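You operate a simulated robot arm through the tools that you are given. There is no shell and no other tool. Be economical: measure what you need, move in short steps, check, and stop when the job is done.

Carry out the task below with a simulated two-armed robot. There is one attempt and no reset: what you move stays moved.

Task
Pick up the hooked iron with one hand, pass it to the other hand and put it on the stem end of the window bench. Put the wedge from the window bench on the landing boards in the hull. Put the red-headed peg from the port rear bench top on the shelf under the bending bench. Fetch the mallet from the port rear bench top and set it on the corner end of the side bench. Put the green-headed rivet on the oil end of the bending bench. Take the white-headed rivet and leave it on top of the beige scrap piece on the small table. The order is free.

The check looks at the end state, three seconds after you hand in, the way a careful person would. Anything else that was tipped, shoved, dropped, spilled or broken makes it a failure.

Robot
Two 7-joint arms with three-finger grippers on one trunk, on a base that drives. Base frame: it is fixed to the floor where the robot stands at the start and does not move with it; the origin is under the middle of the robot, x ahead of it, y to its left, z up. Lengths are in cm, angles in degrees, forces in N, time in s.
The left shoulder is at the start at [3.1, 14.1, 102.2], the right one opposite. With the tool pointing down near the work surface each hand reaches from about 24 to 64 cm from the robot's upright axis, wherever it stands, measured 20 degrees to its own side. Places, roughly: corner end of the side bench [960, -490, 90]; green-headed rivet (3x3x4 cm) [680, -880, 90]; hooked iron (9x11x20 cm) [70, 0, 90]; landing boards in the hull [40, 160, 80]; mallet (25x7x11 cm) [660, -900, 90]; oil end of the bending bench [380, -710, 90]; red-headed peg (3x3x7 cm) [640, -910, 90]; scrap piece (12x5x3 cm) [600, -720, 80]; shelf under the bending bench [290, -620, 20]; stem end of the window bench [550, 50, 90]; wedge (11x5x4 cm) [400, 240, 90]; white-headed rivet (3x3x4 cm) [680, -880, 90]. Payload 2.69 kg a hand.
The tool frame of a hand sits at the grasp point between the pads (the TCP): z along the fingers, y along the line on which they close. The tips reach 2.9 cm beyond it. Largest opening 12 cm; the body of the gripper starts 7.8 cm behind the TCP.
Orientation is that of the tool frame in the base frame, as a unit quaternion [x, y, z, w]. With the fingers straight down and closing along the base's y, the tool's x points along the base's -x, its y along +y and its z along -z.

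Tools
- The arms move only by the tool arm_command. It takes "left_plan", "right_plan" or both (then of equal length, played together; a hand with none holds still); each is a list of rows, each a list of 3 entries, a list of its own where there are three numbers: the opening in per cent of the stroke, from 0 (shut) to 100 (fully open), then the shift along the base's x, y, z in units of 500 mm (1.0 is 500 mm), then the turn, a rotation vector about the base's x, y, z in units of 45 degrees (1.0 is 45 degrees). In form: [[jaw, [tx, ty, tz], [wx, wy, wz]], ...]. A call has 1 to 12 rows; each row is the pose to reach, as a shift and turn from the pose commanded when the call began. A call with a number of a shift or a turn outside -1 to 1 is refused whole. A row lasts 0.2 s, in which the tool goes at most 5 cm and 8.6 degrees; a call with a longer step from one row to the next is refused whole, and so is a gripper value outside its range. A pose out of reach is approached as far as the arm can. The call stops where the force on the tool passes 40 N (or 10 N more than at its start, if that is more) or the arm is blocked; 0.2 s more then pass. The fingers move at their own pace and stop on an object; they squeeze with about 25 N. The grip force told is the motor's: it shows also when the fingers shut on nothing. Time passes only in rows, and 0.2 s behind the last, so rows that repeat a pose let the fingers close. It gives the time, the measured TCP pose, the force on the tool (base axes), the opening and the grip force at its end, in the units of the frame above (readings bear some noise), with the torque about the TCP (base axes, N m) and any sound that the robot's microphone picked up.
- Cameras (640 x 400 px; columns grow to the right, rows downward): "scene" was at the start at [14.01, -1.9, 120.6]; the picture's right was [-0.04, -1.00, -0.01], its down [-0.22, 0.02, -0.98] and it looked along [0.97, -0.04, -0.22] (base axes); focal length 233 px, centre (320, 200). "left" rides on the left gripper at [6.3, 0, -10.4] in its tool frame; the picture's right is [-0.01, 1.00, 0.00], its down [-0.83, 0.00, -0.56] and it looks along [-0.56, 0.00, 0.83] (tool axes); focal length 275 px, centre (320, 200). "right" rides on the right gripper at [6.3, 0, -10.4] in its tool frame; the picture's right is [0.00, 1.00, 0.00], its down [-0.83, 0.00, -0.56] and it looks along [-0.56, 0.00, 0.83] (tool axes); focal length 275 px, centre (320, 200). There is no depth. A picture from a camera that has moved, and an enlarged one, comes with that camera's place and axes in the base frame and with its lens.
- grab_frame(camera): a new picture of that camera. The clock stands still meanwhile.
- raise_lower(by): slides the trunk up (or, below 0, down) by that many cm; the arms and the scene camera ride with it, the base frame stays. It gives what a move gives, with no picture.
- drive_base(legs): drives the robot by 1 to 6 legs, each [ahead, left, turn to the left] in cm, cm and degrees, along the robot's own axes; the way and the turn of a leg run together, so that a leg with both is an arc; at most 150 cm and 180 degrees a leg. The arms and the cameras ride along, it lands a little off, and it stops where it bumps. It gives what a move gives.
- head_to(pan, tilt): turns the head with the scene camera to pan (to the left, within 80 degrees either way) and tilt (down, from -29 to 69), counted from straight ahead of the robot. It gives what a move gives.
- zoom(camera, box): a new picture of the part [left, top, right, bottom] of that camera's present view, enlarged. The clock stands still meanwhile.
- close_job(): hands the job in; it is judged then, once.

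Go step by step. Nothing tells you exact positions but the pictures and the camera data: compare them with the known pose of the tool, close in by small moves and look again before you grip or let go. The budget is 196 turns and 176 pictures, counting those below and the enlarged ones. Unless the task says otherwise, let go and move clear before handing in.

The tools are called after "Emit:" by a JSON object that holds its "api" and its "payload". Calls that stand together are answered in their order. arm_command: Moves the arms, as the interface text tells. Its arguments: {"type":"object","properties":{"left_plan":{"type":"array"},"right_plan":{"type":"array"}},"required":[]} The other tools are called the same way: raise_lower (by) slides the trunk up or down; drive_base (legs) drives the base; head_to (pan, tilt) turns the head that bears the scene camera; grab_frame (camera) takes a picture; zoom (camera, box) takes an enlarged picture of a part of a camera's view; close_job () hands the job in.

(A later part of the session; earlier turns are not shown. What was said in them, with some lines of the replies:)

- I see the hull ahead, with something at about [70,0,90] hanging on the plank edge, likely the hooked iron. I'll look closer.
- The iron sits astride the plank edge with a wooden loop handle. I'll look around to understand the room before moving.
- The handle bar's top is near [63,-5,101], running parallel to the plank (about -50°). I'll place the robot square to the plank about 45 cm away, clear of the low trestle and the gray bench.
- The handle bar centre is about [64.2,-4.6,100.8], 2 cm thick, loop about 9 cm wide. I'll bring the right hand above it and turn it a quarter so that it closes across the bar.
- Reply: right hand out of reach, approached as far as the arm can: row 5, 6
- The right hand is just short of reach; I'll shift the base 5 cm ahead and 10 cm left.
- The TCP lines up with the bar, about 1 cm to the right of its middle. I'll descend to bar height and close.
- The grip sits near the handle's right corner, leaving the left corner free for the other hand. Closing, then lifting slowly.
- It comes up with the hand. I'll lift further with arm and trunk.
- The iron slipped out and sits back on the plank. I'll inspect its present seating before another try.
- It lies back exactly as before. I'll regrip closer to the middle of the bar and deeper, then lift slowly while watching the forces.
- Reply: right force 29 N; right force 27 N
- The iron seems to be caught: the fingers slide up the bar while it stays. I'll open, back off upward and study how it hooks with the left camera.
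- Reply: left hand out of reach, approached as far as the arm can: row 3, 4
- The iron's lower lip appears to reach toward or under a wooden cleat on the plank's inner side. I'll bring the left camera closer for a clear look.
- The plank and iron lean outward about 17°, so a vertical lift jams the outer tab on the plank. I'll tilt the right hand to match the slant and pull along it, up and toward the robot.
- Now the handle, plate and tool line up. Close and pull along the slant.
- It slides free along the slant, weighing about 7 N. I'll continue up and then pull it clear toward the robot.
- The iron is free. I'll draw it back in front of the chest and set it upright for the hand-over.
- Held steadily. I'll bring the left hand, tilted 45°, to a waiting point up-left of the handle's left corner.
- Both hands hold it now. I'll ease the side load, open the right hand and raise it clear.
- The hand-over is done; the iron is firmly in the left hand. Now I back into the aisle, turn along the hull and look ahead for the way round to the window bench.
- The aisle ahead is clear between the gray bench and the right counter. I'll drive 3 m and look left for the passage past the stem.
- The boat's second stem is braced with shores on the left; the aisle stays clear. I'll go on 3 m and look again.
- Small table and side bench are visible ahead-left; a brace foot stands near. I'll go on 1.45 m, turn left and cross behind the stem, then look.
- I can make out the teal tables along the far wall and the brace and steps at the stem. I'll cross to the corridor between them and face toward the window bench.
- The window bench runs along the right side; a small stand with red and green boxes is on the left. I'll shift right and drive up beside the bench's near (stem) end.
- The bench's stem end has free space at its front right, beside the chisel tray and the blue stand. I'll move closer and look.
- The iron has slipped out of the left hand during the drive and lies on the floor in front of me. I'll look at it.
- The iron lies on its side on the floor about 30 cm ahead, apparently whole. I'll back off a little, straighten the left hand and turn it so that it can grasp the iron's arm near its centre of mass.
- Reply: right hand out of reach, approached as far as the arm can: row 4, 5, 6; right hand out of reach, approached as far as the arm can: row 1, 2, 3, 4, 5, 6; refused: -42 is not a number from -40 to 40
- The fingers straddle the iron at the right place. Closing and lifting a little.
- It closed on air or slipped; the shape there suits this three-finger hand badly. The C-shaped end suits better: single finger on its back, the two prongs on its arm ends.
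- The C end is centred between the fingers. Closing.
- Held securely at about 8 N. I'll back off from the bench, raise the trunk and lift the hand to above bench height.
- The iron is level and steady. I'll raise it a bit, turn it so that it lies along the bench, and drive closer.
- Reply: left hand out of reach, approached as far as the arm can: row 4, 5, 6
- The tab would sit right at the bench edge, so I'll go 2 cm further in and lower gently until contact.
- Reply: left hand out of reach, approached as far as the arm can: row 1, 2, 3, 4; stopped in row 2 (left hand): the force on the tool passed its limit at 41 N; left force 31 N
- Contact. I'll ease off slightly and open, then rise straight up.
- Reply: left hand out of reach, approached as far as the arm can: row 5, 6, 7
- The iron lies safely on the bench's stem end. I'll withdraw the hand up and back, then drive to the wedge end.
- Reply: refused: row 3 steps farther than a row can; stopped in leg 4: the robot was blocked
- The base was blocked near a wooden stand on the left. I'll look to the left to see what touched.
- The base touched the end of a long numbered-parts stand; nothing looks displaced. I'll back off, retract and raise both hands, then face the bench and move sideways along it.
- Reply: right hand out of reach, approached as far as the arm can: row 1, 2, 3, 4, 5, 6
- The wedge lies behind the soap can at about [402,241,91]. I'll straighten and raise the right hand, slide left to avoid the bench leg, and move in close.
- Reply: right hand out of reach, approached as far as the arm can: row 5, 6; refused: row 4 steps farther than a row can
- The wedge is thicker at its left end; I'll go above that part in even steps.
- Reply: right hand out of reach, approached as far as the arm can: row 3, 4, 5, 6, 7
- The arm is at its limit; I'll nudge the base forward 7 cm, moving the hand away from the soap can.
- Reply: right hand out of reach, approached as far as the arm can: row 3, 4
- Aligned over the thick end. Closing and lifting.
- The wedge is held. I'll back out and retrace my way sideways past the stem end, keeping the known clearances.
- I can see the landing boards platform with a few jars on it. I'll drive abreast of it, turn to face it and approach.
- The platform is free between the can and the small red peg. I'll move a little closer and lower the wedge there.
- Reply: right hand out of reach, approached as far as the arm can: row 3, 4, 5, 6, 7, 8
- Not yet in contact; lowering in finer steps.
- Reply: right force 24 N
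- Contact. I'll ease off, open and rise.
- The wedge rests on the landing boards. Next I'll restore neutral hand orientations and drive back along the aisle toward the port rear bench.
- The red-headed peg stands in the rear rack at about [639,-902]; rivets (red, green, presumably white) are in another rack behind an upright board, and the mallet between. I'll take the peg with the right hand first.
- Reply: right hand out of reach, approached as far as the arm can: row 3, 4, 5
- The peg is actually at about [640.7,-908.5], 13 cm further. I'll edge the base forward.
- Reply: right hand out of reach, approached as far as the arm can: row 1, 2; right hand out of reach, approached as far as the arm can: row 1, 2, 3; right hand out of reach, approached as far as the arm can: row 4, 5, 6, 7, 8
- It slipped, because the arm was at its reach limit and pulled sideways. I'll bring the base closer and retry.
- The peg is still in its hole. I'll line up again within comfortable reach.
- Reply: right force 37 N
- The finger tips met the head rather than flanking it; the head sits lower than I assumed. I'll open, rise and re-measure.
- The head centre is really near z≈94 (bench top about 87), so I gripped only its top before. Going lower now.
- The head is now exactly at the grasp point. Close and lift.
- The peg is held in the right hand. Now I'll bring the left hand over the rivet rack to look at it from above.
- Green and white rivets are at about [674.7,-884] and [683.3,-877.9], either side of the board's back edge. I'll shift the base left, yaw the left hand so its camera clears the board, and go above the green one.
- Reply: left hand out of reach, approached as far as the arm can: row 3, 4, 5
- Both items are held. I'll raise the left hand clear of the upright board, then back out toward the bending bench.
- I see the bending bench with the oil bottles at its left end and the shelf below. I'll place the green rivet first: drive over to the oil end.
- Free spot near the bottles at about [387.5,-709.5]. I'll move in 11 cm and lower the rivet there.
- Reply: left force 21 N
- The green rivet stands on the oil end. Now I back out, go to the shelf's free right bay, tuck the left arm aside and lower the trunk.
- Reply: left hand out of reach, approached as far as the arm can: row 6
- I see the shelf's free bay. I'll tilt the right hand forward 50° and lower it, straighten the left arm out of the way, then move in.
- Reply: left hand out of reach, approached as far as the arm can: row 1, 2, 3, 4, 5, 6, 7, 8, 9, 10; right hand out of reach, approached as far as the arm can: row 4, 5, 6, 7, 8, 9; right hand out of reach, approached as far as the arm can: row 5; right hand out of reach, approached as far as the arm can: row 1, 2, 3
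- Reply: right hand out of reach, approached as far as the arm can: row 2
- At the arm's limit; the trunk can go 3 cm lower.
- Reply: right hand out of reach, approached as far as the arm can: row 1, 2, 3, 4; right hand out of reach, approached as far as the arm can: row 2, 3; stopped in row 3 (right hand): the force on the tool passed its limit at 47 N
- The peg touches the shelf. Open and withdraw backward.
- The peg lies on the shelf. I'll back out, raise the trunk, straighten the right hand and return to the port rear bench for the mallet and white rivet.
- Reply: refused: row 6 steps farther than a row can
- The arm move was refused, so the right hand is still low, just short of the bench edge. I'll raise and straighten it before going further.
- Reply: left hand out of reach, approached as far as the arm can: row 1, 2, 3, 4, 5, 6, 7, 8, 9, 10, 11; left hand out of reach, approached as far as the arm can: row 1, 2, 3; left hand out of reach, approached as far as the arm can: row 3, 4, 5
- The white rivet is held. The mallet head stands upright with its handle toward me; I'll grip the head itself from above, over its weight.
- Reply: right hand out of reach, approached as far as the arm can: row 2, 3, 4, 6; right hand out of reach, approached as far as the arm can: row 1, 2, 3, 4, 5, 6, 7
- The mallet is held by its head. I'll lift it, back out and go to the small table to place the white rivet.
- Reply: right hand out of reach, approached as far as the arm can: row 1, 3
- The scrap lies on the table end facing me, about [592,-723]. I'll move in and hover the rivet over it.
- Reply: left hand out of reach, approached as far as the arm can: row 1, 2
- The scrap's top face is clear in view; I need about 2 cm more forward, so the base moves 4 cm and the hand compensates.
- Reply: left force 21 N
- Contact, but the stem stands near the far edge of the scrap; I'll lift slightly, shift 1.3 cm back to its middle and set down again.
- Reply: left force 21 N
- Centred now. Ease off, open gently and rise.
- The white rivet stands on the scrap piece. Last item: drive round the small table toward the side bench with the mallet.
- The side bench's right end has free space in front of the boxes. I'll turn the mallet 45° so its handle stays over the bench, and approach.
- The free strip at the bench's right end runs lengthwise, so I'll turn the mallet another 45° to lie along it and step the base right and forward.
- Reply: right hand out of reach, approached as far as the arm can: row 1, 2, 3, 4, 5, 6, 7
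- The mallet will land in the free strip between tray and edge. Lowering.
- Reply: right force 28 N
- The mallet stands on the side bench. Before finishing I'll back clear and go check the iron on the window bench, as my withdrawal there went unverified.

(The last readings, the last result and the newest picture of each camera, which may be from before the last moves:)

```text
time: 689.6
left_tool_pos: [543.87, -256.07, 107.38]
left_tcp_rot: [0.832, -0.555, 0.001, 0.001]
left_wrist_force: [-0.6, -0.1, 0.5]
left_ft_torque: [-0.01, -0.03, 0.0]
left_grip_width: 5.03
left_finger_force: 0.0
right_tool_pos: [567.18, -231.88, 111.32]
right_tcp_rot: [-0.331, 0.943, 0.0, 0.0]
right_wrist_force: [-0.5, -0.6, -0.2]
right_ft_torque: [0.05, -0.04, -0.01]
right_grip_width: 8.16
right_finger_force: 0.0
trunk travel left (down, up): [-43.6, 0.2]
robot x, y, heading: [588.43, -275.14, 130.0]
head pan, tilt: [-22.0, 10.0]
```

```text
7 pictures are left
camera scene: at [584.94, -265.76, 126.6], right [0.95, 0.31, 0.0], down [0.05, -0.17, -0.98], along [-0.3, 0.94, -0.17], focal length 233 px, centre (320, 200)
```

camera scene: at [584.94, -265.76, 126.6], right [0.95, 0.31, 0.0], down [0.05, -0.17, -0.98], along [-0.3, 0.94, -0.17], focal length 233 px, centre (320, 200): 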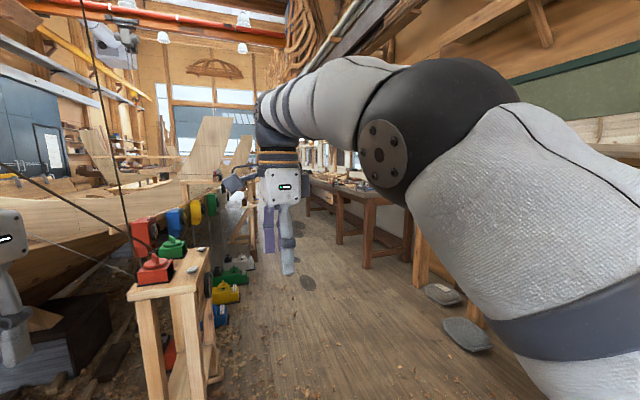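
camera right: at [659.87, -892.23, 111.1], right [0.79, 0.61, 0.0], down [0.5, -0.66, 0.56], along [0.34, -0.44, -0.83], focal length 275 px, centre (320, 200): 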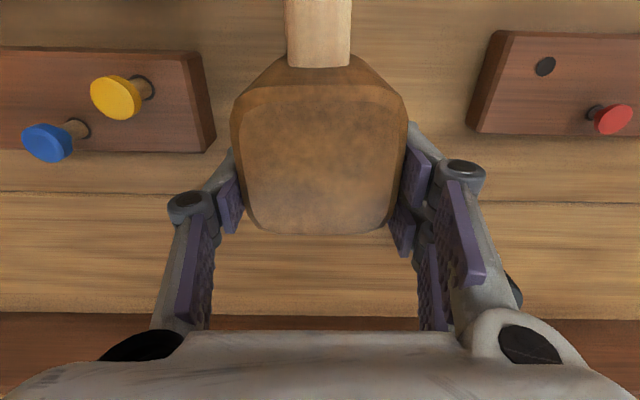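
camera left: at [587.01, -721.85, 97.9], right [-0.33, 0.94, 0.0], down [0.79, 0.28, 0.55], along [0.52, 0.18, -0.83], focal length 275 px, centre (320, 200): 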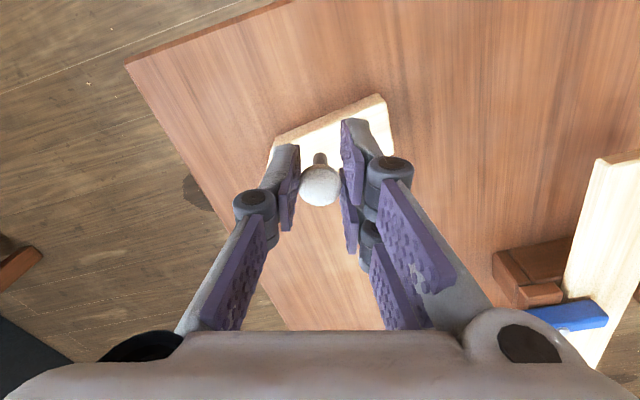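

Emit:
{"api": "drive_base", "payload": {"legs": [[90, -10, -1.5], [60, -25, 0], [0, 0, -50]]}}

Emit:
{"api": "head_to", "payload": {"pan": 0, "tilt": 20}}

Emit:
{"api": "grab_frame", "payload": {"camera": "scene"}}

```text
time: 699.8
left_tool_pos: [505.55, -91.39, 107.5]
left_tcp_rot: [-0.525, 0.851, 0.0, -0.001]
left_wrist_force: [-0.6, -0.2, 0.2]
left_ft_torque: [0.0, 0.01, 0.03]
left_grip_width: 5.06
left_finger_force: 0.0
right_tool_pos: [539.06, -93.29, 111.41]
right_tcp_rot: [0.093, 0.996, 0.001, 0.001]
right_wrist_force: [-0.2, 0.0, 0.5]
right_ft_torque: [0.01, 0.03, 0.0]
right_grip_width: 8.17
right_finger_force: 0.0
trunk travel left (down, up): [-43.6, 0.2]
robot x, y, heading: [519.86, -137.41, 80.5]
head pan, tilt: [-22.0, 10.0]
```

```text
time: 700.6
left_tool_pos: [505.53, -91.33, 107.43]
left_tcp_rot: [-0.525, 0.851, 0.001, -0.001]
left_wrist_force: [0.5, -0.6, 0.4]
left_ft_torque: [0.0, -0.03, 0.06]
left_grip_width: 5.03
left_finger_force: 0.0
right_tool_pos: [538.98, -93.34, 111.37]
right_tcp_rot: [0.094, 0.996, 0.001, 0.0]
right_wrist_force: [0.3, -0.8, 0.8]
right_ft_torque: [-0.01, -0.02, 0.0]
right_grip_width: 8.16
right_finger_force: 0.0
trunk travel left (down, up): [-43.6, 0.2]
robot x, y, heading: [519.59, -137.47, 80.3]
head pan, tilt: [0.0, 20.0]
```

```text
6 pictures are left
camera scene: at [521.39, -127.65, 124.99], right [0.99, -0.17, 0.0], down [-0.06, -0.34, -0.94], along [0.16, 0.93, -0.34], focal length 233 px, centre (320, 200)
```

scene: 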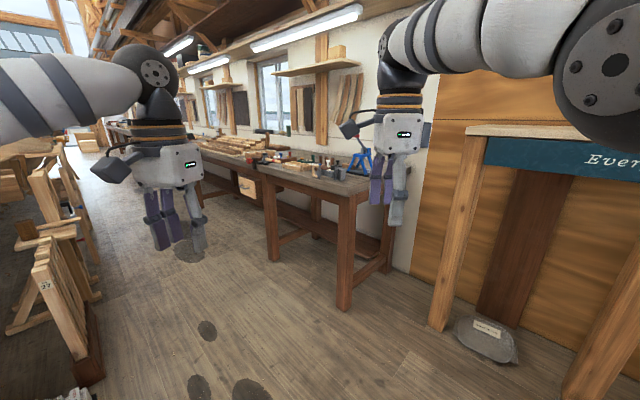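

Emit:
{"api": "zoom", "payload": {"camera": "scene", "box": [270, 135, 400, 215]}}

```text
4.92 times, centred on (335, 175) of scene
camera zoom: at [521.39, -127.65, 124.99], right [0.99, -0.17, 0.0], down [-0.06, -0.34, -0.94], along [0.16, 0.93, -0.34], focal length 1148 px, centre (246, 323)
```

zoom: 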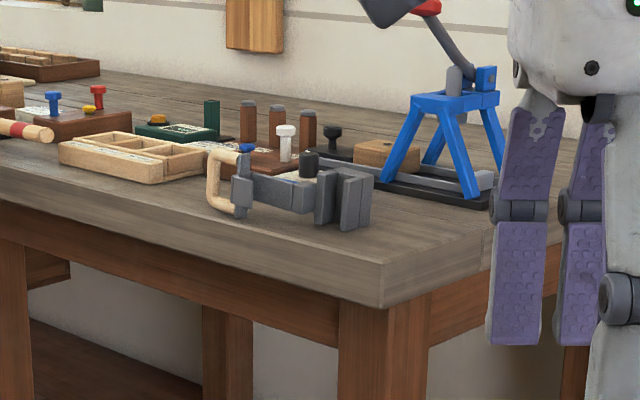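

The iron lies undisturbed on the window bench's stem end, every item is placed, and both hands are empty and clear, so I'm handing the job in.

Emit:
{"api": "close_job", "payload": {}}

```text
The job is handed in.
```

All six items are where you asked, but I dropped the hooked iron once on the way.

- **Hooked iron:** I passed it from the right hand to the left. It then slipped to the floor during the drive to the window bench. I picked it up with the left hand and laid it on its side on the stem end. It looks whole, and a last look showed it and its neighbours undisturbed.
- **Wedge:** on the landing boards in the hull.
- **Red-headed peg:** lying on the shelf under the bending bench.
- **Mallet:** standing on the corner end of the side bench.
- **Green-headed rivet:** standing on the oil end of the bending bench.
- **White-headed rivet:** standing on top of the beige scrap piece on the small table.

The base also bumped the end of the numbered-parts stand once. Nothing on it looked displaced.
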